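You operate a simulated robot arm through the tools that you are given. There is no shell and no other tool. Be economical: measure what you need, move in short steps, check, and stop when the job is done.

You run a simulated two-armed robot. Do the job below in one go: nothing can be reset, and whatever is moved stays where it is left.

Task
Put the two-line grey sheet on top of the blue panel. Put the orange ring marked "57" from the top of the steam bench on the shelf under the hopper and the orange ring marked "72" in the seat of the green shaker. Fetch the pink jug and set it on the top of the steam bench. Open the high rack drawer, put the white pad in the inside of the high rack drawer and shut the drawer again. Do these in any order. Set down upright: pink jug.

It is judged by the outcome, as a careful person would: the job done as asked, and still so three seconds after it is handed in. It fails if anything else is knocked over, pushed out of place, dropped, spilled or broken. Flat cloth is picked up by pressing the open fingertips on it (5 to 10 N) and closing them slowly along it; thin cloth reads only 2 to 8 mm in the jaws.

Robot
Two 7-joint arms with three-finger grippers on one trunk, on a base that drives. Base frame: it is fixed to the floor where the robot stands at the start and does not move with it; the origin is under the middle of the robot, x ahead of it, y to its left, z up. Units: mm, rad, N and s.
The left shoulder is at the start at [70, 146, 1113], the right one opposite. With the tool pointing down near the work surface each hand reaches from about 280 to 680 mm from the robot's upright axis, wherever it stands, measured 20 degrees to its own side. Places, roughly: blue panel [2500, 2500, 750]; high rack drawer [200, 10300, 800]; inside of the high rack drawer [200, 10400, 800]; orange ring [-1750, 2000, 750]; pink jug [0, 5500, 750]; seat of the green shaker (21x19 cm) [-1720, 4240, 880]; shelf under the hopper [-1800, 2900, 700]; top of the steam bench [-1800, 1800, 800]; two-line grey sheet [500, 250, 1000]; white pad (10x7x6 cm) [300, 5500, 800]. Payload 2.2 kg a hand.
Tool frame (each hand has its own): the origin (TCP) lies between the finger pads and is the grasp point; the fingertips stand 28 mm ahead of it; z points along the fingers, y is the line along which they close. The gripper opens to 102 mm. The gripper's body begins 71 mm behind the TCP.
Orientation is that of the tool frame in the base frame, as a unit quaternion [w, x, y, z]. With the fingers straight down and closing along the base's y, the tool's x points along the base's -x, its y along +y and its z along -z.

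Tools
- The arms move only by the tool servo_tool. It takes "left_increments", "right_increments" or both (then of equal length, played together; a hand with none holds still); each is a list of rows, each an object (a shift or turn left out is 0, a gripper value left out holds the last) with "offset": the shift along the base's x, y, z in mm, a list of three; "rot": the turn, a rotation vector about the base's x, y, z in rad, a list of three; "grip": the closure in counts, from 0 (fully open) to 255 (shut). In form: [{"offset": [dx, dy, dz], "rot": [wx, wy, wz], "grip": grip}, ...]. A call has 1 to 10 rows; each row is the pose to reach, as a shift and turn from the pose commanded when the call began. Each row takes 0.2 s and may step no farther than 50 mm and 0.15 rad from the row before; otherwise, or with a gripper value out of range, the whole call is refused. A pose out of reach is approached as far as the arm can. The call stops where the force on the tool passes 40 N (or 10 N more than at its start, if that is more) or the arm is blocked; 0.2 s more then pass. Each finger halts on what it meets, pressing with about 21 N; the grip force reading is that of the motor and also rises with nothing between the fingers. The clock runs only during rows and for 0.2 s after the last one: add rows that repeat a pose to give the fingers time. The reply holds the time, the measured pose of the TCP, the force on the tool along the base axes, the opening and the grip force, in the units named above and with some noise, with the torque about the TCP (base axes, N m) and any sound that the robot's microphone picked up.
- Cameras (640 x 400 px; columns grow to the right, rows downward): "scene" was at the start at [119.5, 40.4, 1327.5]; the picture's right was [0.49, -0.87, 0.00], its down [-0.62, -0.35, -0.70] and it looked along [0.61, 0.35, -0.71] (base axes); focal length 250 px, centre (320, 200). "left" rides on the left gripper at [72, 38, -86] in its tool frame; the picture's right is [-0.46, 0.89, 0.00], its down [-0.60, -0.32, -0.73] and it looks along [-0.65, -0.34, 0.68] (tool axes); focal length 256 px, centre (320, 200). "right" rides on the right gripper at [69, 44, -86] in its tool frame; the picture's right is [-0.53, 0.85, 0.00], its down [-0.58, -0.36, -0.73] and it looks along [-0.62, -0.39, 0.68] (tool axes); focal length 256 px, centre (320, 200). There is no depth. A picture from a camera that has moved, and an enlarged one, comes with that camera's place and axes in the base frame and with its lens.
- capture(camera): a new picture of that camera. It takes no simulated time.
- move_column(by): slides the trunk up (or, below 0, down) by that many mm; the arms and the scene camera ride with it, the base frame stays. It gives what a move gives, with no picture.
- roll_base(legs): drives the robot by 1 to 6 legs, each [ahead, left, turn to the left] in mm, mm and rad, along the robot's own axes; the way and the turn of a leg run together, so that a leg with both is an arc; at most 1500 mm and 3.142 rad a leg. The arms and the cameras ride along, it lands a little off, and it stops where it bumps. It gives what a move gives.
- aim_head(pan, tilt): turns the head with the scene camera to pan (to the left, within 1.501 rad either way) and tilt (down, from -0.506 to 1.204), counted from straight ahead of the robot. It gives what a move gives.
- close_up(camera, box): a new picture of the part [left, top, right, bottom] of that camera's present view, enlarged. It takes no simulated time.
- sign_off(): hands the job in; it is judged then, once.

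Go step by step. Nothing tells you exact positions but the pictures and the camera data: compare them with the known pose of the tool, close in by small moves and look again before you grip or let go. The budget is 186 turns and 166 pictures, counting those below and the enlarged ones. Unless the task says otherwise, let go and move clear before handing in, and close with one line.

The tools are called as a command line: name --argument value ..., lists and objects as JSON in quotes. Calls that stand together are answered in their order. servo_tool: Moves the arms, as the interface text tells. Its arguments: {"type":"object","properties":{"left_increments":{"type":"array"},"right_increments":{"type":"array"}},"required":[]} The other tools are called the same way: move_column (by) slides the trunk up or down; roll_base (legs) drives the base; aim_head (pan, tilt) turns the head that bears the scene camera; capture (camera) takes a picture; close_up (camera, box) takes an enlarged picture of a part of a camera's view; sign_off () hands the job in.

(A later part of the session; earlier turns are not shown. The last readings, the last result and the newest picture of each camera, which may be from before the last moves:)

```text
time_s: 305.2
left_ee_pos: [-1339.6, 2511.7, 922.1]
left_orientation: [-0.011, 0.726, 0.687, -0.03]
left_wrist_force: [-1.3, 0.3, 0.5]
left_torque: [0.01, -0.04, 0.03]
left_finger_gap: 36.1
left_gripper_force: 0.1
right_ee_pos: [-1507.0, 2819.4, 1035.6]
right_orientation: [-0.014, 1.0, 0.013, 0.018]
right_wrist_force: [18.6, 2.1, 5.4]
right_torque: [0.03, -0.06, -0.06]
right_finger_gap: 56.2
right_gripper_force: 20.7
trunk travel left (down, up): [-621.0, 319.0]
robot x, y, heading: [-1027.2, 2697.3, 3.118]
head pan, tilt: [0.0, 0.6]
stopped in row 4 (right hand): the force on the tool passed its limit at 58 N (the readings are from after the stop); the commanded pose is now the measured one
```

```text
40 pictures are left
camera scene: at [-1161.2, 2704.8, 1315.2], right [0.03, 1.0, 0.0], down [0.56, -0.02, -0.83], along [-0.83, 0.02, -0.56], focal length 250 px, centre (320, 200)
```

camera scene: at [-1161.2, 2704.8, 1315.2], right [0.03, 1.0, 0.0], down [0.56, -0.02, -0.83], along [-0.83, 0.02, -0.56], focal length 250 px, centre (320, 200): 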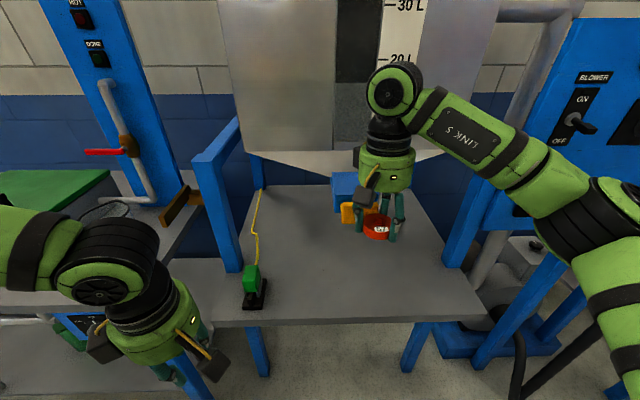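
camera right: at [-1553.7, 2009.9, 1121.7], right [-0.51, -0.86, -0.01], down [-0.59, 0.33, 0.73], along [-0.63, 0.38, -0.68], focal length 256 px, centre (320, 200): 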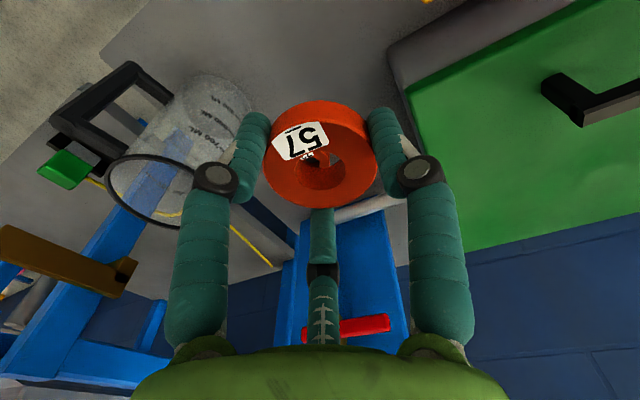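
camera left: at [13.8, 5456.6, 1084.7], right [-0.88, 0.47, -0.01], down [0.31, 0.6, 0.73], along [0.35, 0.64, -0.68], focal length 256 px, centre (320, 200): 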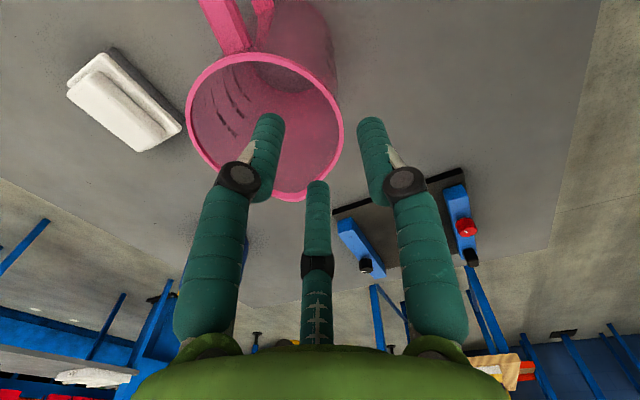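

The hand met the hopper's outlet gate. I'll back off and shift left, so the ring goes to y≈2670, clear of the outlet.

servo_tool --right_increments '[{"offset": [45, 0, 0]}, {"offset": [80, 0, 0]}]'

roll_base --legs '[[0, 140, 0]]'

servo_tool --right_increments '[{"offset": [-40, 0, -30]}, {"offset": [-80, 0, -60]}, {"offset": [-115, 0, -95]}, {"offset": [-145, 0, -130]}, {"offset": [-160, 0, -170]}, {"offset": [-165, 0, -215]}]'

capture --camera "scene"

```text
time_s: 305.8
left_ee_pos: [-1339.2, 2511.9, 922.5]
left_orientation: [-0.011, 0.726, 0.687, -0.029]
left_wrist_force: [-0.5, 0.1, 0.3]
left_torque: [0.0, 0.01, -0.01]
left_finger_gap: 36.0
left_gripper_force: 0.0
right_ee_pos: [-1430.8, 2818.7, 1031.7]
right_orientation: [-0.013, 1.0, 0.01, 0.015]
right_wrist_force: [0.4, -0.3, -1.3]
right_torque: [0.01, -0.01, -0.03]
right_finger_gap: 55.5
right_gripper_force: 20.2
trunk travel left (down, up): [-621.0, 319.0]
robot x, y, heading: [-1025.8, 2701.0, 3.113]
head pan, tilt: [0.0, 0.6]
```

```text
time_s: 307.2
left_ee_pos: [-1345.0, 2369.7, 922.1]
left_orientation: [-0.009, 0.726, 0.687, -0.029]
left_wrist_force: [-0.6, 0.1, 0.0]
left_torque: [-0.03, 0.0, -0.02]
left_finger_gap: 35.9
left_gripper_force: 0.0
right_ee_pos: [-1436.4, 2678.1, 1030.9]
right_orientation: [-0.013, 1.0, 0.008, 0.016]
right_wrist_force: [0.5, -0.2, 0.1]
right_torque: [0.02, 0.01, 0.02]
right_finger_gap: 55.2
right_gripper_force: 20.9
trunk travel left (down, up): [-621.0, 319.0]
robot x, y, heading: [-1032.2, 2560.0, 3.115]
head pan, tilt: [0.0, 0.6]
```

```text
time_s: 308.6
left_ee_pos: [-1333.2, 2360.3, 924.3]
left_orientation: [-0.017, 0.726, 0.687, -0.03]
left_wrist_force: [1.0, 0.7, 0.4]
left_torque: [-0.02, -0.01, -0.01]
left_finger_gap: 36.1
left_gripper_force: 0.0
right_ee_pos: [-1584.3, 2662.1, 823.3]
right_orientation: [-0.018, 1.0, 0.018, 0.01]
right_wrist_force: [0.1, -0.2, -1.1]
right_torque: [-0.01, 0.0, -0.04]
right_finger_gap: 55.1
right_gripper_force: 21.2
trunk travel left (down, up): [-621.0, 319.0]
robot x, y, heading: [-1024.6, 2553.8, 3.113]
head pan, tilt: [0.0, 0.6]
```

```text
39 pictures are left
camera scene: at [-1149.3, 2550.5, 1315.9], right [0.03, 1.0, 0.01], down [0.55, -0.01, -0.83], along [-0.83, 0.03, -0.55], focal length 250 px, centre (320, 200)
```

scene: 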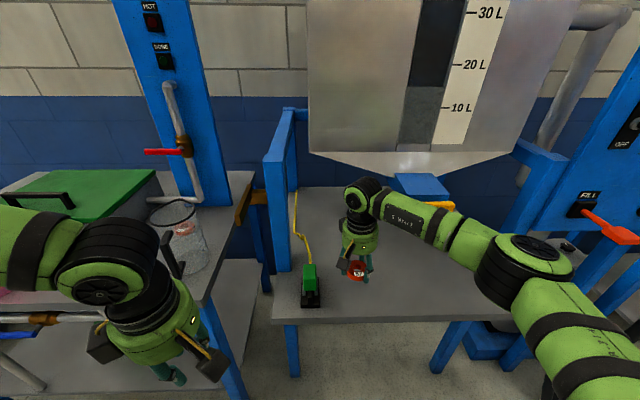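

servo_tool --right_increments '[{"offset": [10, 0, -25]}, {"offset": [15, 0, -50]}, {"offset": [15, 0, -68]}]'

close_up --camera "scene" --box '[280, 200, 440, 320]'

```text
time_s: 309.4
left_ee_pos: [-1340.9, 2366.1, 922.5]
left_orientation: [-0.013, 0.726, 0.687, -0.029]
left_wrist_force: [-0.2, 0.2, -0.1]
left_torque: [0.04, 0.0, 0.01]
left_finger_gap: 36.0
left_gripper_force: 0.1
right_ee_pos: [-1579.1, 2674.1, 748.0]
right_orientation: [-0.016, 1.0, 0.01, 0.019]
right_wrist_force: [3.8, 9.4, 32.2]
right_torque: [-1.07, -0.03, 0.46]
right_finger_gap: 55.3
right_gripper_force: 20.9
trunk travel left (down, up): [-621.0, 319.0]
robot x, y, heading: [-1032.1, 2558.2, 3.111]
head pan, tilt: [0.0, 0.6]
```

```text
3.33 times, centred on (360, 260) of scene
camera zoom: at [-1162.6, 2558.0, 1314.6], right [0.03, 1.0, 0.0], down [0.56, -0.01, -0.83], along [-0.83, 0.03, -0.56], focal length 832 px, centre (187, 0)
```

zoom: 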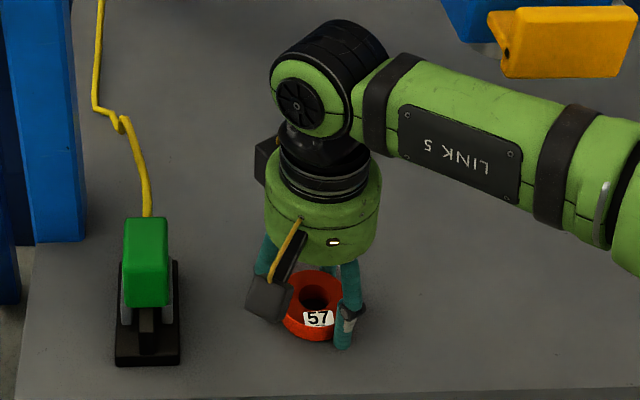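

The ring is on the shelf. I'll ease up slightly, open and lift away.

servo_tool --right_increments '[{"offset": [0, 0, 3]}, {"offset": [0, 0, 3], "grip": 180}, {"offset": [0, 0, 3], "grip": 60}, {"offset": [0, 0, 3]}, {"offset": [0, 0, 40]}, {"offset": [0, 0, 80]}, {"offset": [20, 0, 110]}, {"offset": [60, 0, 130]}, {"offset": [105, 0, 150]}, {"offset": [150, 0, 170]}]'

close_up --camera "scene" --box '[280, 200, 440, 320]'

```text
time_s: 310.9
left_ee_pos: [-1343.9, 2368.4, 924.8]
left_orientation: [-0.01, 0.726, 0.687, -0.03]
left_wrist_force: [0.3, 0.7, -0.1]
left_torque: [-0.09, 0.04, 0.01]
left_finger_gap: 36.3
left_gripper_force: 0.1
right_ee_pos: [-1524.9, 2671.4, 767.0]
right_orientation: [-0.016, 0.994, 0.018, 0.103]
right_wrist_force: [-1.6, 2.8, 3.6]
right_torque: [-0.33, -0.12, -0.13]
right_finger_gap: 78.1
right_gripper_force: 0.1
trunk travel left (down, up): [-621.0, 319.0]
robot x, y, heading: [-1028.1, 2553.3, 3.113]
head pan, tilt: [0.0, 0.6]
stopped in row 7 (right hand): the arm was blocked; the commanded pose is now the measured one
```

```text
3.33 times, centred on (360, 260) of scene
camera zoom: at [-1166.6, 2561.8, 1317.0], right [0.03, 1.0, 0.0], down [0.56, -0.02, -0.83], along [-0.83, 0.02, -0.56], focal length 832 px, centre (187, 0)
```

zoom: 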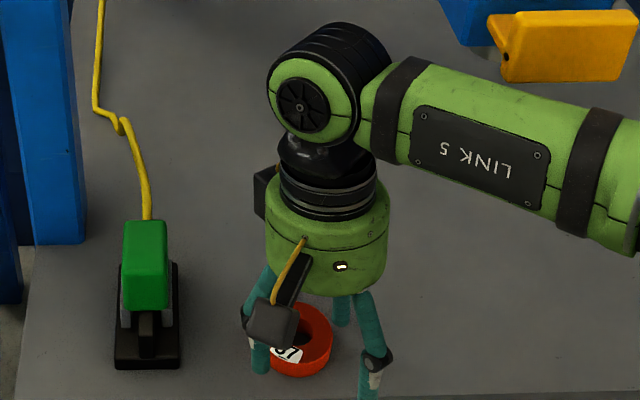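

The wrist is caught under the hopper lip, so I'll move outward (toward me) in small steps with a slight rise.

servo_tool --right_increments '[{"offset": [10, 0, 4], "grip": 0}, {"offset": [20, 0, 8]}, {"offset": [35, 0, 12]}]'

close_up --camera "scene" --box '[260, 120, 460, 320]'

```text
time_s: 311.7
left_ee_pos: [-1344.6, 2367.9, 923.0]
left_orientation: [-0.009, 0.726, 0.687, -0.029]
left_wrist_force: [0.4, -0.3, 0.2]
left_torque: [-0.02, -0.04, 0.01]
left_finger_gap: 36.1
left_gripper_force: 0.1
right_ee_pos: [-1492.0, 2671.0, 776.4]
right_orientation: [-0.014, 0.995, 0.017, 0.102]
right_wrist_force: [0.7, 0.4, -0.5]
right_torque: [-0.01, 0.03, -0.03]
right_finger_gap: 102.0
right_gripper_force: 0.0
trunk travel left (down, up): [-621.0, 319.0]
robot x, y, heading: [-1028.4, 2561.4, 3.119]
head pan, tilt: [0.0, 0.6]
```

```text
2.00 times, centred on (360, 220) of scene
camera zoom: at [-1168.7, 2561.4, 1314.7], right [0.03, 1.0, 0.0], down [0.56, -0.02, -0.83], along [-0.82, 0.02, -0.56], focal length 499 px, centre (240, 160)
```

zoom: 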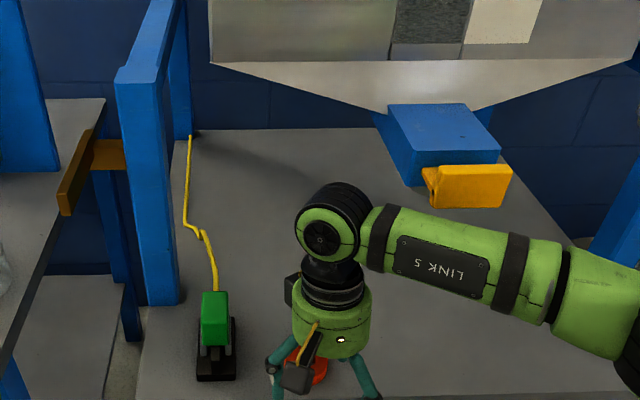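

servo_tool --right_increments '[{"offset": [20, 0, 4]}, {"offset": [45, 0, 8], "rot": [0, 0, 0]}, {"offset": [85, 0, 10]}, {"offset": [120, 0, 30]}, {"offset": [140, 0, 70]}, {"offset": [150, 0, 110]}]'

close_up --camera "scene" --box '[260, 160, 460, 340]'

```text
time_s: 313.1
left_ee_pos: [-1345.0, 2367.4, 922.7]
left_orientation: [-0.01, 0.726, 0.687, -0.029]
left_wrist_force: [-0.6, -0.3, -0.4]
left_torque: [0.0, 0.03, 0.0]
left_finger_gap: 36.0
left_gripper_force: 0.0
right_ee_pos: [-1342.1, 2670.9, 887.5]
right_orientation: [-0.016, 0.995, 0.017, 0.102]
right_wrist_force: [-0.2, -0.7, -1.2]
right_torque: [-0.01, 0.01, 0.02]
right_finger_gap: 102.1
right_gripper_force: 0.1
trunk travel left (down, up): [-621.0, 319.0]
robot x, y, heading: [-1031.7, 2556.8, 3.115]
head pan, tilt: [0.0, 0.6]
```

```text
2.22 times, centred on (360, 250) of scene
camera zoom: at [-1168.2, 2560.9, 1314.7], right [0.03, 1.0, 0.0], down [0.56, -0.01, -0.83], along [-0.83, 0.02, -0.56], focal length 554 px, centre (231, 89)
```

zoom: 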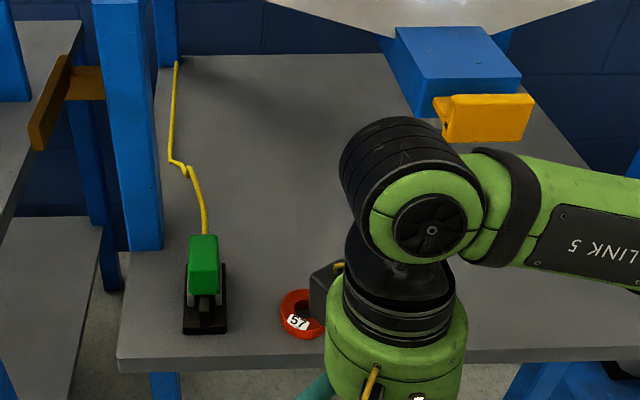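

Ring 57 rests on the hopper shelf. Now ring 72: I'll straighten and raise the right hand and drive back to the steam bench.

servo_tool --right_increments '[{"offset": [0, 0, 40], "rot": [-0.015, 0.1, 0], "grip": 40}, {"offset": [0, 0, 80], "rot": [-0.03, 0.2, -0.03]}, {"offset": [0, 0, 120], "rot": [-0.03, 0.204, -0.03]}, {"offset": [0, 0, 155], "rot": [-0.03, 0.204, -0.03]}]'

roll_base --legs '[[0, 510, 0.02], [150, 0, 0]]'

servo_tool --right_increments '[{"offset": [-45, 0, 0]}, {"offset": [-90, 0, 0]}, {"offset": [-135, 0, 0]}, {"offset": [-180, 0, 0]}]'

capture --camera "right"

```text
time_s: 314.1
left_ee_pos: [-1344.3, 2367.0, 921.7]
left_orientation: [-0.009, 0.726, 0.687, -0.029]
left_wrist_force: [0.3, 0.5, -0.6]
left_torque: [0.02, -0.01, -0.01]
left_finger_gap: 35.8
left_gripper_force: 0.1
right_ee_pos: [-1340.4, 2668.1, 1043.7]
right_orientation: [-0.001, 1.0, 0.003, 0.0]
right_wrist_force: [0.6, -0.9, 0.5]
right_torque: [0.03, 0.02, 0.0]
right_finger_gap: 85.8
right_gripper_force: 0.0
trunk travel left (down, up): [-621.0, 319.0]
robot x, y, heading: [-1030.6, 2556.6, 3.116]
head pan, tilt: [0.0, 0.6]
```

```text
time_s: 318.1
left_ee_pos: [-1494.8, 1850.3, 922.8]
left_orientation: [-0.01, 0.718, 0.696, -0.029]
left_wrist_force: [-0.4, 0.0, 0.2]
left_torque: [0.01, -0.04, 0.02]
left_finger_gap: 36.1
left_gripper_force: 0.1
right_ee_pos: [-1497.9, 2151.0, 1043.0]
right_orientation: [-0.001, 1.0, 0.014, 0.001]
right_wrist_force: [-0.4, 0.6, -0.3]
right_torque: [-0.03, 0.01, -0.01]
right_finger_gap: 85.8
right_gripper_force: 0.0
trunk travel left (down, up): [-621.0, 319.0]
robot x, y, heading: [-1177.1, 2045.3, 3.139]
head pan, tilt: [0.0, 0.6]
```

```text
time_s: 319.1
left_ee_pos: [-1496.5, 1849.1, 921.3]
left_orientation: [-0.009, 0.718, 0.695, -0.028]
left_wrist_force: [0.2, -0.2, -0.1]
left_torque: [0.0, -0.03, 0.03]
left_finger_gap: 36.0
left_gripper_force: 0.0
right_ee_pos: [-1679.1, 2151.9, 1041.3]
right_orientation: [-0.002, 1.0, 0.014, 0.001]
right_wrist_force: [0.4, -0.6, -0.5]
right_torque: [0.01, 0.0, -0.01]
right_finger_gap: 85.9
right_gripper_force: 0.0
trunk travel left (down, up): [-621.0, 319.0]
robot x, y, heading: [-1185.6, 2049.0, 3.14]
head pan, tilt: [0.0, 0.6]
```

```text
34 pictures are left
camera right: at [-1610.1, 2108.6, 1126.2], right [-0.51, -0.86, 0.0], down [-0.59, 0.34, 0.73], along [-0.63, 0.38, -0.68], focal length 256 px, centre (320, 200)
```

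right: 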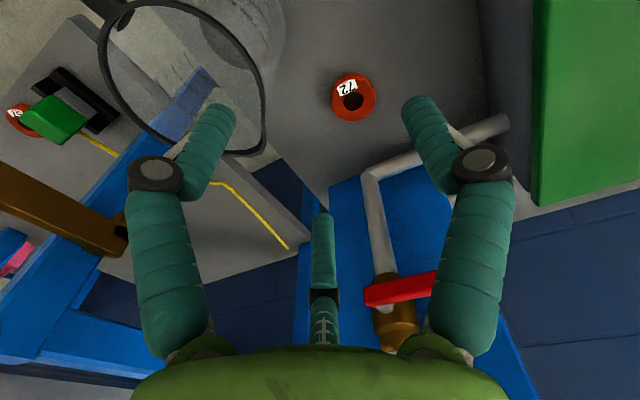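

Ring 72 is at about (-1758,2151). I'll move over it and descend.

servo_tool --right_increments '[{"offset": [-40, 0, 0]}, {"offset": [-79, 0, 0]}, {"offset": [-79, 0, -45]}, {"offset": [-79, 0, -90]}, {"offset": [-79, 0, -135]}]'

capture --camera "right"

```text
time_s: 320.1
left_ee_pos: [-1496.2, 1849.3, 923.5]
left_orientation: [-0.01, 0.718, 0.695, -0.029]
left_wrist_force: [0.5, -0.1, 0.3]
left_torque: [-0.01, 0.04, 0.03]
left_finger_gap: 36.0
left_gripper_force: 0.0
right_ee_pos: [-1755.9, 2152.1, 966.0]
right_orientation: [0.001, 1.0, 0.016, -0.005]
right_wrist_force: [1.1, -0.2, 0.0]
right_torque: [0.03, 0.03, 0.0]
right_finger_gap: 86.0
right_gripper_force: 0.0
trunk travel left (down, up): [-621.0, 319.0]
robot x, y, heading: [-1184.8, 2046.1, 3.138]
head pan, tilt: [0.0, 0.6]
stopped in row 5 (right hand): the force on the tool passed its limit at 72 N (the readings are from after the stop); the commanded pose is now the measured one
```

```text
33 pictures are left
camera right: at [-1686.9, 2110.1, 1050.8], right [-0.51, -0.86, 0.01], down [-0.58, 0.35, 0.74], along [-0.64, 0.37, -0.68], focal length 256 px, centre (320, 200)
```

right: 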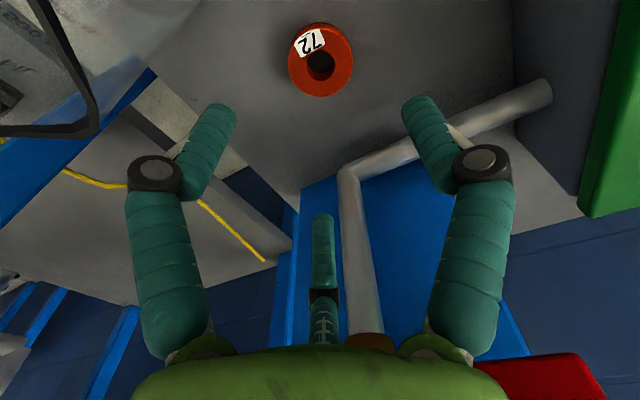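

The hand body came down on the red valve handle behind the ring. I'll rise, tilt the hand so the wrist leans toward me, and descend again.

servo_tool --right_increments '[{"offset": [10, 0, 40]}, {"offset": [20, 0, 80], "rot": [0, 0.12, 0]}, {"offset": [20, 0, 80], "rot": [0, 0.25, 0]}, {"offset": [10, 0, 70], "rot": [0, 0.36, 0]}, {"offset": [3, -2, 50], "rot": [0, 0.36, 0]}, {"offset": [-2, -2, 10], "rot": [0, 0.36, 0]}, {"offset": [-2, -2, -30], "rot": [0, 0.36, 0]}, {"offset": [-2, -2, -70], "rot": [0, 0.36, 0]}, {"offset": [-2, -2, -105], "rot": [0, 0.36, 0]}]'

capture --camera "right"

```text
time_s: 322.1
left_ee_pos: [-1496.0, 1848.9, 922.4]
left_orientation: [-0.009, 0.718, 0.696, -0.028]
left_wrist_force: [-1.2, -0.2, 0.7]
left_torque: [-0.01, -0.04, 0.01]
left_finger_gap: 35.9
left_gripper_force: 0.0
right_ee_pos: [-1759.6, 2148.5, 860.6]
right_orientation: [-0.001, 0.983, 0.015, -0.185]
right_wrist_force: [0.3, -0.1, 0.5]
right_torque: [-0.02, -0.03, 0.02]
right_finger_gap: 85.7
right_gripper_force: 0.0
trunk travel left (down, up): [-621.0, 319.0]
robot x, y, heading: [-1184.6, 2043.7, 3.141]
head pan, tilt: [0.0, 0.6]
```

```text
32 pictures are left
camera right: at [-1663.7, 2107.0, 916.1], right [-0.47, -0.86, 0.19], down [-0.28, 0.35, 0.89], along [-0.83, 0.37, -0.41], focal length 256 px, centre (320, 200)
```

right: 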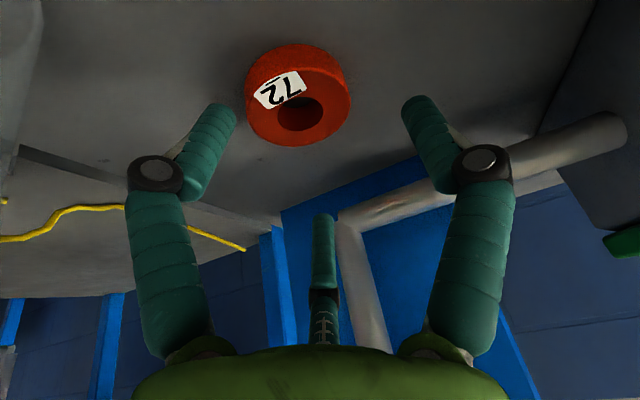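

servo_tool --right_increments '[{"offset": [-1, 2, -14]}, {"offset": [-1, 2, -27]}, {"offset": [-1, 2, -27], "grip": 140}, {"offset": [-1, 2, -27], "grip": 255}, {"offset": [-1, 2, -27]}, {"offset": [-1, 2, -27]}]'

capture --camera "right"

```text
time_s: 323.5
left_ee_pos: [-1495.5, 1849.3, 921.8]
left_orientation: [-0.01, 0.718, 0.695, -0.029]
left_wrist_force: [-0.1, -0.2, -0.5]
left_torque: [0.02, -0.01, 0.02]
left_finger_gap: 35.7
left_gripper_force: 0.0
right_ee_pos: [-1760.3, 2149.1, 835.7]
right_orientation: [0.0, 0.983, 0.016, -0.184]
right_wrist_force: [-2.6, -1.2, 6.9]
right_torque: [-0.07, 0.09, 0.0]
right_finger_gap: 21.6
right_gripper_force: 21.0
trunk travel left (down, up): [-621.0, 319.0]
robot x, y, heading: [-1182.0, 2045.4, 3.131]
head pan, tilt: [0.0, 0.6]
```

```text
31 pictures are left
camera right: at [-1664.4, 2107.8, 890.1], right [-0.47, -0.86, 0.19], down [-0.28, 0.35, 0.89], along [-0.84, 0.37, -0.41], focal length 256 px, centre (320, 200)
```

right: 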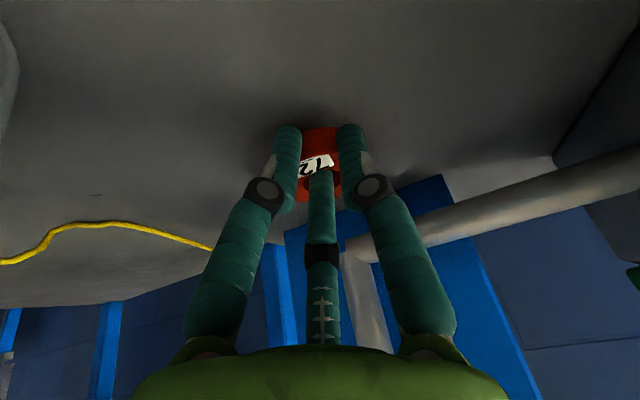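

The gap reads 21.6 mm, so the ring seems to have tipped on edge between the prongs. I'll open and look.

servo_tool --right_increments '[{"offset": [0, 0, 0], "grip": 200}, {"offset": [0, 0, 0], "grip": 100}, {"offset": [0, 0, 0], "grip": 20}, {"offset": [0, 0, 10], "grip": 20}]'

capture --camera "right"

```text
time_s: 324.5
left_ee_pos: [-1496.3, 1849.5, 921.2]
left_orientation: [-0.01, 0.718, 0.695, -0.029]
left_wrist_force: [-0.4, 0.9, 0.1]
left_torque: [0.02, -0.01, -0.03]
left_finger_gap: 36.1
left_gripper_force: 0.1
right_ee_pos: [-1759.9, 2150.5, 844.8]
right_orientation: [-0.001, 0.983, 0.015, -0.183]
right_wrist_force: [-0.9, 0.2, 0.5]
right_torque: [-0.02, -0.01, -0.02]
right_finger_gap: 93.8
right_gripper_force: 0.0
trunk travel left (down, up): [-621.0, 319.0]
robot x, y, heading: [-1185.3, 2045.4, 3.135]
head pan, tilt: [0.0, 0.6]
```

```text
30 pictures are left
camera right: at [-1664.7, 2109.0, 898.6], right [-0.47, -0.86, 0.19], down [-0.29, 0.35, 0.89], along [-0.83, 0.37, -0.41], focal length 256 px, centre (320, 200)
```

right: 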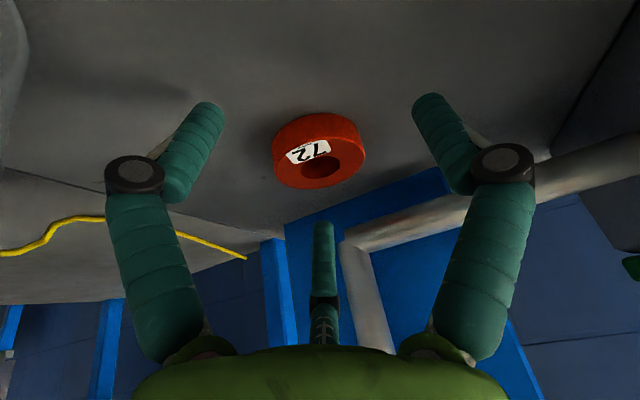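

The ring got squeezed 25 mm toward the wall and lies flat at about (-1785,2156). I'll reach behind it with closed, tilted fingers and pull it forward to open space.

servo_tool --right_increments '[{"offset": [0, 0, 40]}, {"offset": [-10, 4, 60], "rot": [0, 0.1, 0], "grip": 255}, {"offset": [-40, 6, 60], "rot": [0, 0.2, 0]}, {"offset": [-62, 6, 45], "rot": [0, 0.2, 0]}, {"offset": [-64, 6, 15], "rot": [0, 0.2, 0]}, {"offset": [-64, 6, -8], "rot": [0, 0.2, 0]}]'

capture --camera "right"

```text
time_s: 325.9
left_ee_pos: [-1496.5, 1847.9, 921.8]
left_orientation: [-0.01, 0.718, 0.695, -0.028]
left_wrist_force: [0.4, 0.1, 0.0]
left_torque: [0.07, 0.04, 0.01]
left_finger_gap: 35.9
left_gripper_force: 0.2
right_ee_pos: [-1823.2, 2155.6, 833.9]
right_orientation: [-0.004, 0.96, 0.016, -0.28]
right_wrist_force: [0.5, -0.6, -1.2]
right_torque: [0.1, 0.15, -0.07]
right_finger_gap: 2.2
right_gripper_force: 21.1
trunk travel left (down, up): [-621.0, 319.0]
robot x, y, heading: [-1183.1, 2047.2, 3.135]
head pan, tilt: [0.0, 0.6]
```

```text
29 pictures are left
camera right: at [-1718.7, 2113.3, 867.6], right [-0.42, -0.86, 0.27], down [-0.1, 0.35, 0.93], along [-0.9, 0.37, -0.24], focal length 256 px, centre (320, 200)
```

right: 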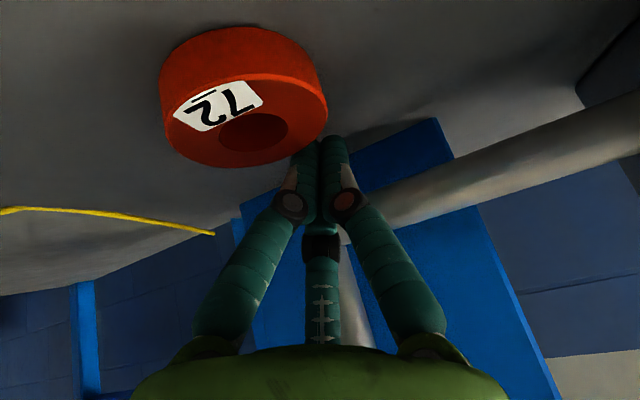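

servo_tool --right_increments '[{"offset": [0, 0, -9]}, {"offset": [15, 0, -9]}, {"offset": [40, 0, -9]}, {"offset": [65, 0, -9]}, {"offset": [90, 0, -9]}, {"offset": [112, 0, -9]}, {"offset": [105, 0, 0]}, {"offset": [95, 0, 40]}, {"offset": [95, 0, 85]}]'

capture --camera "right"

```text
time_s: 327.9
left_ee_pos: [-1495.6, 1849.9, 922.3]
left_orientation: [-0.01, 0.719, 0.694, -0.029]
left_wrist_force: [-0.1, 0.5, -0.5]
left_torque: [0.01, -0.01, -0.02]
left_finger_gap: 35.9
left_gripper_force: 0.1
right_ee_pos: [-1726.8, 2158.5, 920.9]
right_orientation: [-0.003, 0.96, 0.016, -0.28]
right_wrist_force: [-0.1, 0.0, 1.1]
right_torque: [0.0, 0.02, 0.01]
right_finger_gap: 2.0
right_gripper_force: 20.6
trunk travel left (down, up): [-621.0, 319.0]
robot x, y, heading: [-1179.1, 2045.8, 3.138]
head pan, tilt: [0.0, 0.6]
```

```text
28 pictures are left
camera right: at [-1622.8, 2118.1, 955.1], right [-0.43, -0.86, 0.28], down [-0.1, 0.35, 0.93], along [-0.9, 0.37, -0.24], focal length 256 px, centre (320, 200)
```

right: 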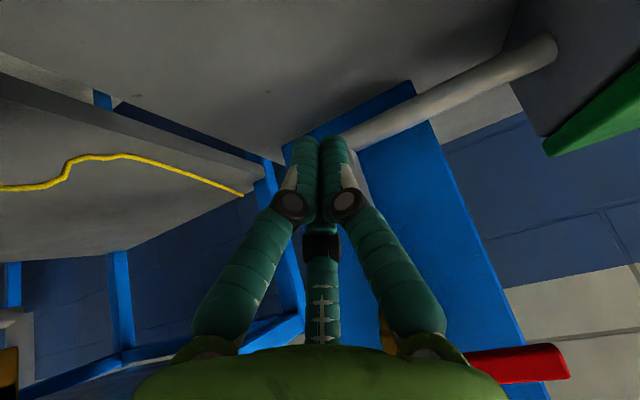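

servo_tool --right_increments '[{"offset": [0, 0, 20], "rot": [0, -0.14, 0]}, {"offset": [20, 0, 40], "rot": [0, -0.28, 0], "grip": 40}, {"offset": [40, 0, 50], "rot": [0, -0.42, 0]}, {"offset": [45, -3, 50], "rot": [0, -0.565, 0]}]'

capture --camera "right"

```text
time_s: 328.9
left_ee_pos: [-1497.2, 1849.6, 920.8]
left_orientation: [-0.009, 0.718, 0.695, -0.027]
left_wrist_force: [0.4, -0.2, 1.4]
left_torque: [0.01, 0.01, -0.03]
left_finger_gap: 36.2
left_gripper_force: 0.1
right_ee_pos: [-1685.2, 2153.5, 970.7]
right_orientation: [0.002, 1.0, 0.017, -0.001]
right_wrist_force: [0.3, -1.0, -0.3]
right_torque: [-0.01, -0.03, -0.01]
right_finger_gap: 86.1
right_gripper_force: 0.0
trunk travel left (down, up): [-621.0, 319.0]
robot x, y, heading: [-1183.3, 2049.7, 3.136]
head pan, tilt: [0.0, 0.6]
```

```text
27 pictures are left
camera right: at [-1615.4, 2113.3, 1056.5], right [-0.51, -0.86, 0.0], down [-0.59, 0.35, 0.73], along [-0.63, 0.37, -0.68], focal length 256 px, centre (320, 200)
```

right: 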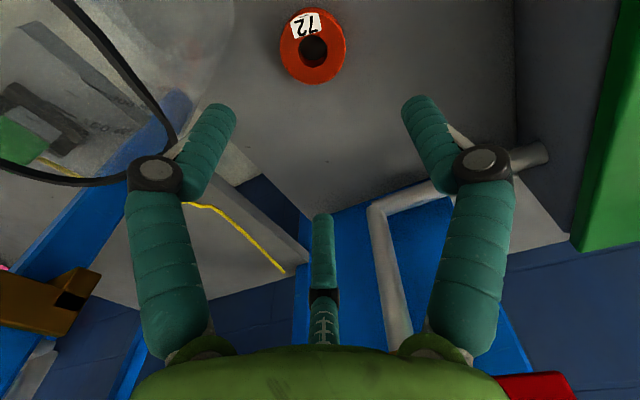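

Ring 72 is now at about (-1674,2154), rather near the glass pitcher. I'll tilt the hand slightly away from the pitcher and descend over the ring.

servo_tool --right_increments '[{"offset": [4, -5, 0], "rot": [0.1, 0, 0], "grip": 50}, {"offset": [7, -9, -30], "rot": [0.2, 0, 0]}, {"offset": [7, -9, -70], "rot": [0.2, 0, 0]}, {"offset": [7, -9, -105], "rot": [0.2, 0, 0]}, {"offset": [7, -9, -135], "rot": [0.2, 0, 0]}]'

capture --camera "right"

```text
time_s: 330.1
left_ee_pos: [-1496.3, 1850.2, 923.2]
left_orientation: [-0.009, 0.718, 0.695, -0.028]
left_wrist_force: [0.4, 0.4, -0.5]
left_torque: [0.0, 0.0, 0.05]
left_finger_gap: 36.1
left_gripper_force: 0.0
right_ee_pos: [-1678.4, 2144.2, 833.3]
right_orientation: [-0.098, 0.995, 0.015, -0.001]
right_wrist_force: [-0.6, 0.2, 0.0]
right_torque: [0.01, -0.01, 0.04]
right_finger_gap: 82.0
right_gripper_force: 0.1
trunk travel left (down, up): [-621.0, 319.0]
robot x, y, heading: [-1186.6, 2045.2, 3.135]
head pan, tilt: [0.0, 0.6]
```

```text
26 pictures are left
camera right: at [-1609.2, 2087.5, 909.7], right [-0.51, -0.85, -0.16], down [-0.58, 0.2, 0.79], along [-0.63, 0.5, -0.59], focal length 256 px, centre (320, 200)
```

right: 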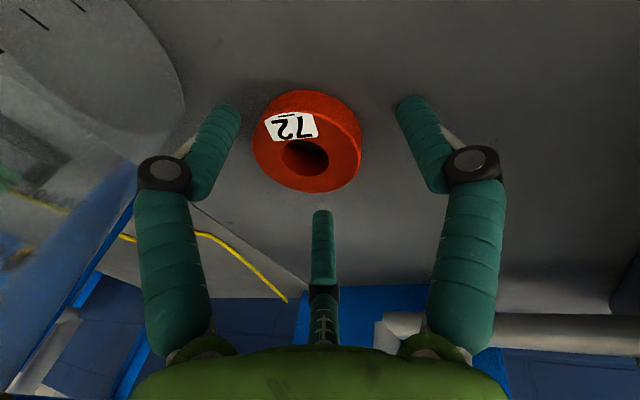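

servo_tool --right_increments '[{"offset": [0, 0, -3], "grip": 100}, {"offset": [0, 0, -3], "grip": 150}, {"offset": [0, 0, -3], "grip": 255}, {"offset": [0, 0, -3]}, {"offset": [0, 0, -3]}]'

servo_tool --right_increments '[{"offset": [0, 0, 30]}, {"offset": [0, 0, 75]}, {"offset": [0, 0, 120]}, {"offset": [0, 0, 165]}, {"offset": [0, 0, 210]}, {"offset": [40, 0, 220]}, {"offset": [85, 0, 220]}, {"offset": [130, 0, 220]}, {"offset": [175, 0, 220]}, {"offset": [220, 0, 220]}]'

capture --camera "right"

```text
time_s: 331.3
left_ee_pos: [-1495.4, 1850.3, 922.4]
left_orientation: [-0.01, 0.718, 0.696, -0.028]
left_wrist_force: [0.3, 0.5, 0.3]
left_torque: [-0.01, 0.01, -0.03]
left_finger_gap: 35.9
left_gripper_force: 0.0
right_ee_pos: [-1677.7, 2144.2, 833.5]
right_orientation: [-0.098, 0.995, 0.016, -0.002]
right_wrist_force: [-0.8, -1.3, 9.9]
right_torque: [-0.2, 0.06, 0.02]
right_finger_gap: 57.2
right_gripper_force: 21.6
trunk travel left (down, up): [-621.0, 319.0]
robot x, y, heading: [-1188.0, 2044.8, 3.137]
head pan, tilt: [0.0, 0.6]
```

```text
time_s: 333.5
left_ee_pos: [-1495.9, 1849.3, 922.2]
left_orientation: [-0.01, 0.718, 0.695, -0.029]
left_wrist_force: [0.3, 0.5, 0.6]
left_torque: [0.02, 0.02, -0.03]
left_finger_gap: 36.3
left_gripper_force: 0.0
right_ee_pos: [-1455.9, 2146.1, 1053.2]
right_orientation: [-0.097, 0.995, 0.016, -0.001]
right_wrist_force: [-0.2, 0.2, -0.1]
right_torque: [-0.02, 0.02, -0.01]
right_finger_gap: 56.7
right_gripper_force: 21.3
trunk travel left (down, up): [-621.0, 319.0]
robot x, y, heading: [-1183.3, 2046.0, 3.134]
head pan, tilt: [0.0, 0.6]
```

```text
25 pictures are left
camera right: at [-1387.2, 2088.2, 1128.3], right [-0.51, -0.85, -0.16], down [-0.58, 0.2, 0.79], along [-0.63, 0.5, -0.59], focal length 256 px, centre (320, 200)
```

right: 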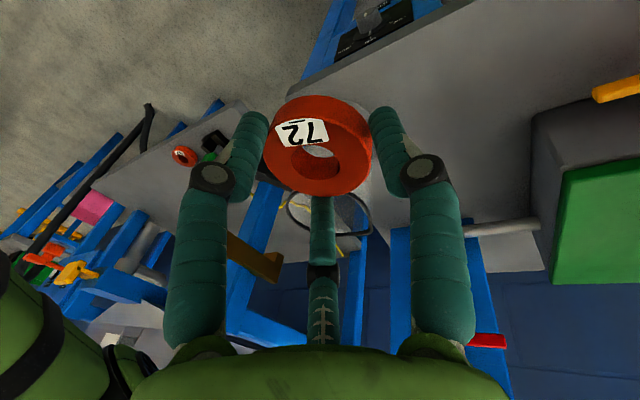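

Ring 72 is held. I'll back out and drive north to the green shaker.

roll_base --legs '[[-300, 0, 0], [0, -1050, 0], [0, -1000, 0]]'

servo_tool --right_increments '[{"offset": [0, 0, 0], "rot": [-0.1, 0, 0]}, {"offset": [0, 0, 0], "rot": [-0.197, 0, 0]}]'

capture --camera "scene"

```text
time_s: 345.3
left_ee_pos: [-1199.4, 3897.9, 922.6]
left_orientation: [-0.01, 0.716, 0.697, -0.029]
left_wrist_force: [0.4, -0.7, 0.2]
left_torque: [0.02, -0.02, 0.01]
left_finger_gap: 35.9
left_gripper_force: 0.0
right_ee_pos: [-1162.9, 4194.6, 1053.1]
right_orientation: [-0.098, 0.995, 0.017, -0.001]
right_wrist_force: [-0.3, 0.1, 0.5]
right_torque: [-0.02, 0.01, 0.0]
right_finger_gap: 55.9
right_gripper_force: 21.0
trunk travel left (down, up): [-621.0, 319.0]
robot x, y, heading: [-886.0, 4093.9, -3.138]
head pan, tilt: [0.0, 0.6]
```

```text
time_s: 345.9
left_ee_pos: [-1198.9, 3898.1, 921.5]
left_orientation: [-0.009, 0.717, 0.697, -0.028]
left_wrist_force: [-0.5, 0.3, 0.2]
left_torque: [-0.02, 0.01, -0.02]
left_finger_gap: 35.9
left_gripper_force: 0.1
right_ee_pos: [-1161.0, 4195.6, 1052.5]
right_orientation: [0.001, 1.0, 0.018, -0.003]
right_wrist_force: [-1.0, 0.8, 0.2]
right_torque: [-0.02, 0.02, 0.02]
right_finger_gap: 56.0
right_gripper_force: 20.8
trunk travel left (down, up): [-621.0, 319.0]
robot x, y, heading: [-888.0, 4096.8, -3.139]
head pan, tilt: [0.0, 0.6]
```

```text
24 pictures are left
camera scene: at [-1027.9, 4097.1, 1314.7], right [0.0, 1.0, 0.0], down [0.56, 0.0, -0.83], along [-0.83, 0.0, -0.56], focal length 250 px, centre (320, 200)
```

scene: 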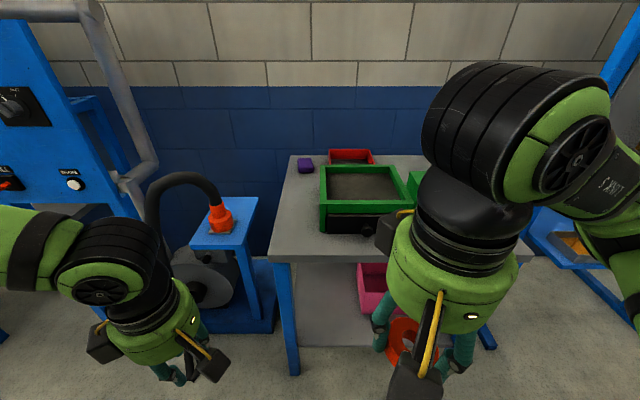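

The shaker's seat (screen inside the green frame) is at about (-1745,4240). I'll move in and extend the right hand over it.

roll_base --legs '[[225, -40, 0]]'

servo_tool --right_increments '[{"offset": [-45, 0, 0]}, {"offset": [-90, 0, 0]}, {"offset": [-135, 0, 0]}, {"offset": [-180, 0, 0]}, {"offset": [-225, 0, 0]}, {"offset": [-270, 0, 0]}, {"offset": [-315, 0, 0]}, {"offset": [-352, 0, 0]}]'

capture --camera "right"

```text
time_s: 347.6
left_ee_pos: [-1420.5, 3935.9, 923.0]
left_orientation: [-0.01, 0.715, 0.699, -0.029]
left_wrist_force: [0.5, 0.2, -0.4]
left_torque: [-0.03, 0.02, -0.02]
left_finger_gap: 36.0
left_gripper_force: 0.2
right_ee_pos: [-1385.3, 4233.1, 1053.1]
right_orientation: [0.002, 1.0, 0.021, -0.005]
right_wrist_force: [-0.3, -0.7, -0.6]
right_torque: [0.02, 0.0, 0.01]
right_finger_gap: 55.9
right_gripper_force: 20.9
trunk travel left (down, up): [-621.0, 319.0]
robot x, y, heading: [-1108.2, 4133.8, -3.134]
head pan, tilt: [0.0, 0.6]
```

```text
time_s: 349.4
left_ee_pos: [-1420.2, 3935.6, 921.2]
left_orientation: [-0.01, 0.714, 0.699, -0.029]
left_wrist_force: [0.5, -0.7, -0.4]
left_torque: [-0.03, -0.02, 0.05]
left_finger_gap: 35.9
left_gripper_force: 0.1
right_ee_pos: [-1723.6, 4230.0, 1053.8]
right_orientation: [-0.001, 1.0, 0.023, -0.004]
right_wrist_force: [0.3, -1.0, 0.4]
right_torque: [0.11, 0.02, 0.02]
right_finger_gap: 55.7
right_gripper_force: 21.0
right hand out of reach, approached as far as the arm can: row 8
trunk travel left (down, up): [-621.0, 319.0]
robot x, y, heading: [-1111.9, 4136.6, -3.138]
head pan, tilt: [0.0, 0.6]
```

```text
23 pictures are left
camera right: at [-1653.9, 4188.7, 1138.8], right [-0.49, -0.87, 0.0], down [-0.59, 0.34, 0.74], along [-0.64, 0.36, -0.68], focal length 256 px, centre (320, 200)
```

right: 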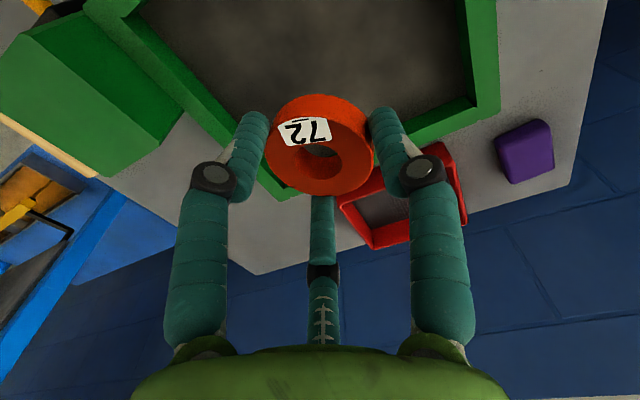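

The hand is centred over the shaker's screen. I'll lower until the ring touches.

servo_tool --right_increments '[{"offset": [0, 0, -40]}, {"offset": [0, 0, -80]}, {"offset": [0, 0, -110]}, {"offset": [0, 0, -125]}]'

servo_tool --right_increments '[{"offset": [0, 0, -8]}, {"offset": [0, 0, -16]}, {"offset": [0, 0, -24]}, {"offset": [0, 0, -32]}, {"offset": [0, 0, -40]}, {"offset": [0, 0, -48]}, {"offset": [0, 0, -56]}, {"offset": [0, 0, -64]}, {"offset": [0, 0, -72]}]'

capture --camera "scene"

```text
time_s: 350.4
left_ee_pos: [-1422.1, 3936.8, 921.7]
left_orientation: [-0.009, 0.715, 0.699, -0.028]
left_wrist_force: [0.1, 1.3, 0.0]
left_torque: [0.0, -0.03, 0.03]
left_finger_gap: 35.8
left_gripper_force: 0.1
right_ee_pos: [-1724.3, 4233.2, 928.2]
right_orientation: [0.0, 1.0, 0.02, -0.003]
right_wrist_force: [0.4, -0.4, 0.4]
right_torque: [0.0, 0.01, -0.02]
right_finger_gap: 55.9
right_gripper_force: 20.9
trunk travel left (down, up): [-621.0, 319.0]
robot x, y, heading: [-1111.1, 4134.7, -3.133]
head pan, tilt: [0.0, 0.6]
```

```text
time_s: 351.5
left_ee_pos: [-1420.9, 3936.3, 923.6]
left_orientation: [-0.01, 0.715, 0.698, -0.029]
left_wrist_force: [-0.3, -0.8, 0.0]
left_torque: [0.02, -0.03, -0.01]
left_finger_gap: 36.0
left_gripper_force: 0.0
right_ee_pos: [-1725.1, 4234.3, 907.5]
right_orientation: [0.002, 1.0, 0.02, -0.011]
right_wrist_force: [7.8, 0.0, 16.8]
right_torque: [0.36, -0.79, -0.17]
right_finger_gap: 54.6
right_gripper_force: 20.8
trunk travel left (down, up): [-621.0, 319.0]
robot x, y, heading: [-1114.7, 4136.2, -3.134]
head pan, tilt: [0.0, 0.6]
stopped in row 5 (right hand): the force on the tool passed its limit at 44 N (the readings are from after the stop); the commanded pose is now the measured one
```

```text
22 pictures are left
camera scene: at [-1248.1, 4135.5, 1314.9], right [0.0, 1.0, 0.0], down [0.56, 0.0, -0.83], along [-0.83, 0.0, -0.56], focal length 250 px, centre (320, 200)
```

scene: 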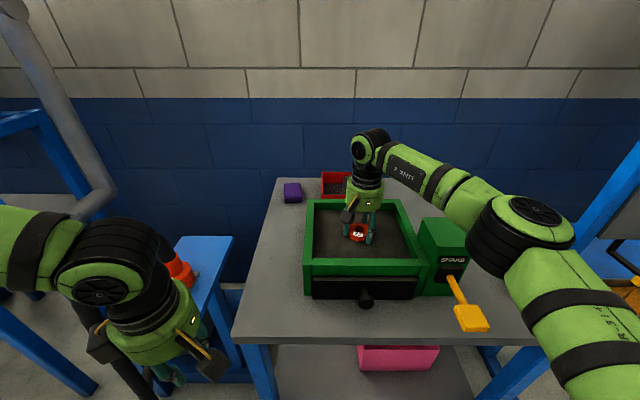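

The ring sits on the screen inside the frame. Releasing and lifting straight up.

servo_tool --right_increments '[{"offset": [0, 0, 2], "grip": 200}, {"offset": [0, 0, 2], "grip": 100}, {"offset": [0, 0, 2], "grip": 70}, {"offset": [0, 0, 2]}, {"offset": [0, 0, 40]}, {"offset": [0, 0, 85]}, {"offset": [0, 0, 130]}, {"offset": [40, 0, 140]}, {"offset": [85, 0, 150]}, {"offset": [130, 0, 160]}]'

close_up --camera "scene" --box '[280, 160, 480, 320]'

```text
time_s: 353.7
left_ee_pos: [-1420.9, 3936.6, 922.3]
left_orientation: [-0.01, 0.715, 0.698, -0.029]
left_wrist_force: [-0.5, 0.2, -0.1]
left_torque: [-0.02, 0.02, -0.01]
left_finger_gap: 36.1
left_gripper_force: 0.0
right_ee_pos: [-1597.0, 4237.0, 1064.5]
right_orientation: [0.002, 1.0, 0.019, -0.01]
right_wrist_force: [-0.4, -0.2, -0.3]
right_torque: [-0.01, 0.06, 0.01]
right_finger_gap: 74.3
right_gripper_force: 0.0
trunk travel left (down, up): [-621.0, 319.0]
robot x, y, heading: [-1111.2, 4137.9, -3.13]
head pan, tilt: [0.0, 0.6]
```

```text
2.50 times, centred on (380, 240) of scene
camera zoom: at [-1248.9, 4136.1, 1314.9], right [-0.01, 1.0, 0.0], down [0.56, 0.0, -0.83], along [-0.83, 0.0, -0.56], focal length 624 px, centre (170, 100)
```

zoom: 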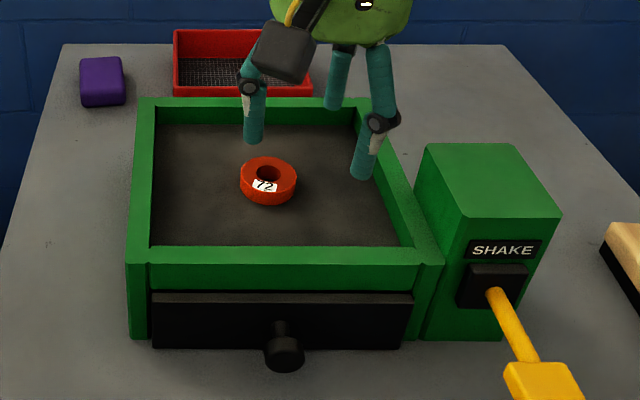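

Ring 72 is seated in the shaker. Now the white pad: I'll drive around to the table's east side, facing west, and use the left hand, which is already turned the right way.

move_column --by 120

roll_base --legs '[[-500, 0, 0], [-1490, 0, 0], [0, -1480, 0]]'

capture --camera "scene"

```text
time_s: 355.2
left_ee_pos: [-1421.0, 3936.5, 1041.6]
left_orientation: [-0.009, 0.715, 0.699, -0.029]
left_wrist_force: [0.5, -0.4, -0.3]
left_torque: [-0.01, 0.01, 0.03]
left_finger_gap: 36.1
left_gripper_force: 0.0
right_ee_pos: [-1599.3, 4235.5, 1182.9]
right_orientation: [0.002, 1.0, 0.021, -0.009]
right_wrist_force: [0.6, 0.0, -1.1]
right_torque: [-0.01, -0.01, 0.02]
right_finger_gap: 74.1
right_gripper_force: 0.1
trunk travel left (down, up): [-741.0, 199.0]
robot x, y, heading: [-1109.6, 4133.5, -3.139]
head pan, tilt: [0.0, 0.6]
```

```text
time_s: 368.7
left_ee_pos: [587.6, 4583.9, 1041.9]
left_orientation: [-0.01, 0.709, 0.704, -0.027]
left_wrist_force: [0.1, 0.7, 0.3]
left_torque: [0.01, -0.01, 0.01]
left_finger_gap: 36.1
left_gripper_force: 0.1
right_ee_pos: [406.3, 4879.9, 1184.4]
right_orientation: [0.0, 1.0, 0.03, -0.01]
right_wrist_force: [0.6, 0.0, -0.4]
right_torque: [-0.03, 0.05, 0.0]
right_finger_gap: 73.8
right_gripper_force: 0.1
trunk travel left (down, up): [-741.0, 199.0]
robot x, y, heading: [893.9, 4791.9, -3.12]
head pan, tilt: [0.0, 0.6]
stopped in leg 3: the robot was blocked; the commanded pose is now the measured one
```

```text
20 pictures are left
camera scene: at [755.6, 4785.6, 1434.7], right [-0.02, 1.0, 0.0], down [0.56, 0.01, -0.83], along [-0.83, -0.01, -0.56], focal length 250 px, centre (320, 200)
```

scene: 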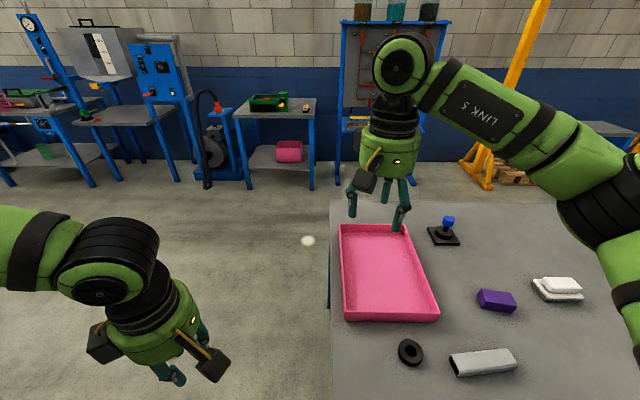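

The base caught the table's corner leg. I'll back off 80 mm, pass it, and then approach between the legs.

roll_base --legs '[[-90, 0, -0.02], [0, -838, 0], [170, 0, 0]]'

servo_tool --left_increments '[{"offset": [-45, 0, 0], "grip": 0}, {"offset": [-90, 15, 0]}, {"offset": [-135, 30, 0]}, {"offset": [-180, 45, 0]}, {"offset": [-210, 60, 0]}]'

capture --camera "left"

```text
time_s: 374.9
left_ee_pos: [513.6, 5432.3, 1042.6]
left_orientation: [-0.009, 0.716, 0.697, -0.028]
left_wrist_force: [0.6, -0.3, 0.0]
left_torque: [-0.01, 0.04, 0.02]
left_finger_gap: 36.0
left_gripper_force: 0.0
right_ee_pos: [338.1, 5730.6, 1186.3]
right_orientation: [0.002, 1.0, 0.021, -0.012]
right_wrist_force: [0.3, 0.3, 0.0]
right_torque: [-0.04, 0.04, -0.01]
right_finger_gap: 74.0
right_gripper_force: 0.1
trunk travel left (down, up): [-741.0, 199.0]
robot x, y, heading: [821.8, 5629.6, -3.144]
head pan, tilt: [0.0, 0.6]
```

```text
time_s: 376.1
left_ee_pos: [311.4, 5479.2, 1043.3]
left_orientation: [-0.01, 0.715, 0.698, -0.029]
left_wrist_force: [1.1, -0.4, -0.8]
left_torque: [-0.01, 0.02, 0.0]
left_finger_gap: 102.0
left_gripper_force: 0.1
left hand out of reach, approached as far as the arm can: row 5
right_ee_pos: [333.3, 5731.1, 1183.6]
right_orientation: [0.002, 1.0, 0.021, -0.01]
right_wrist_force: [-0.2, 0.2, 0.9]
right_torque: [0.0, 0.04, 0.03]
right_finger_gap: 74.0
right_gripper_force: 0.0
trunk travel left (down, up): [-741.0, 199.0]
robot x, y, heading: [819.2, 5632.9, -3.139]
head pan, tilt: [0.0, 0.6]
```

```text
19 pictures are left
camera left: at [356.3, 5552.5, 1125.2], right [0.87, -0.49, -0.03], down [-0.29, -0.58, 0.76], along [-0.39, -0.66, -0.65], focal length 256 px, centre (320, 200)
```

left: 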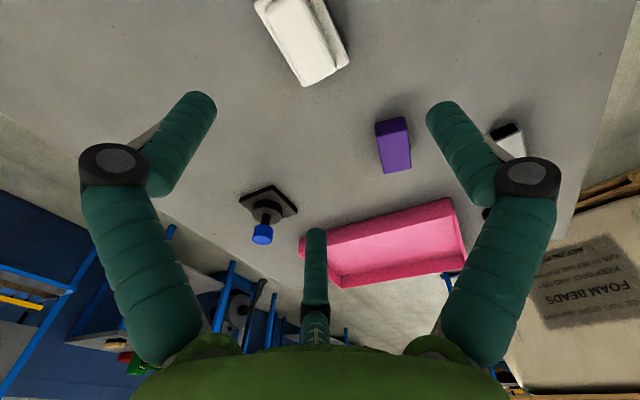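

The pad's top grip is about 42 mm wide, centred near (281,5482), long side along y. I'll move in 38 mm and lower with the hand open.

roll_base --legs '[[38, -3, 0]]'

servo_tool --left_increments '[{"offset": [0, 0, -40], "grip": 25}, {"offset": [0, 0, -85]}, {"offset": [0, 0, -130]}, {"offset": [0, 0, -165]}]'

capture --camera "left"

```text
time_s: 377.0
left_ee_pos: [280.5, 5481.4, 1046.6]
left_orientation: [-0.012, 0.716, 0.698, -0.03]
left_wrist_force: [0.2, 0.5, 0.9]
left_torque: [0.04, 0.11, -0.02]
left_finger_gap: 102.0
left_gripper_force: 0.1
right_ee_pos: [303.6, 5732.5, 1187.4]
right_orientation: [0.002, 1.0, 0.022, -0.014]
right_wrist_force: [1.0, -0.8, -0.1]
right_torque: [-0.01, 0.06, -0.02]
right_finger_gap: 74.2
right_gripper_force: 0.0
trunk travel left (down, up): [-741.0, 199.0]
robot x, y, heading: [784.1, 5631.5, -3.143]
head pan, tilt: [0.0, 0.6]
```

```text
time_s: 378.0
left_ee_pos: [307.5, 5442.2, 915.8]
left_orientation: [-0.01, 0.715, 0.698, -0.028]
left_wrist_force: [-0.2, 0.4, 0.2]
left_torque: [0.0, 0.0, 0.0]
left_finger_gap: 91.8
left_gripper_force: 0.1
left hand out of reach, approached as far as the arm can: row 1, 2, 3, 4
right_ee_pos: [297.8, 5733.9, 1185.8]
right_orientation: [0.002, 1.0, 0.021, -0.011]
right_wrist_force: [0.6, -0.6, 0.8]
right_torque: [-0.01, 0.01, -0.04]
right_finger_gap: 73.8
right_gripper_force: 0.0
trunk travel left (down, up): [-741.0, 199.0]
robot x, y, heading: [785.2, 5636.1, -3.138]
head pan, tilt: [0.0, 0.6]
```

```text
18 pictures are left
camera left: at [351.9, 5515.3, 997.4], right [0.87, -0.49, -0.04], down [-0.29, -0.58, 0.76], along [-0.39, -0.65, -0.65], focal length 256 px, centre (320, 200)
```

left: 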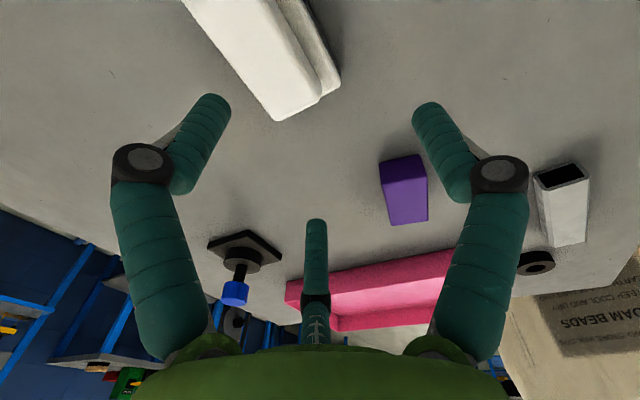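

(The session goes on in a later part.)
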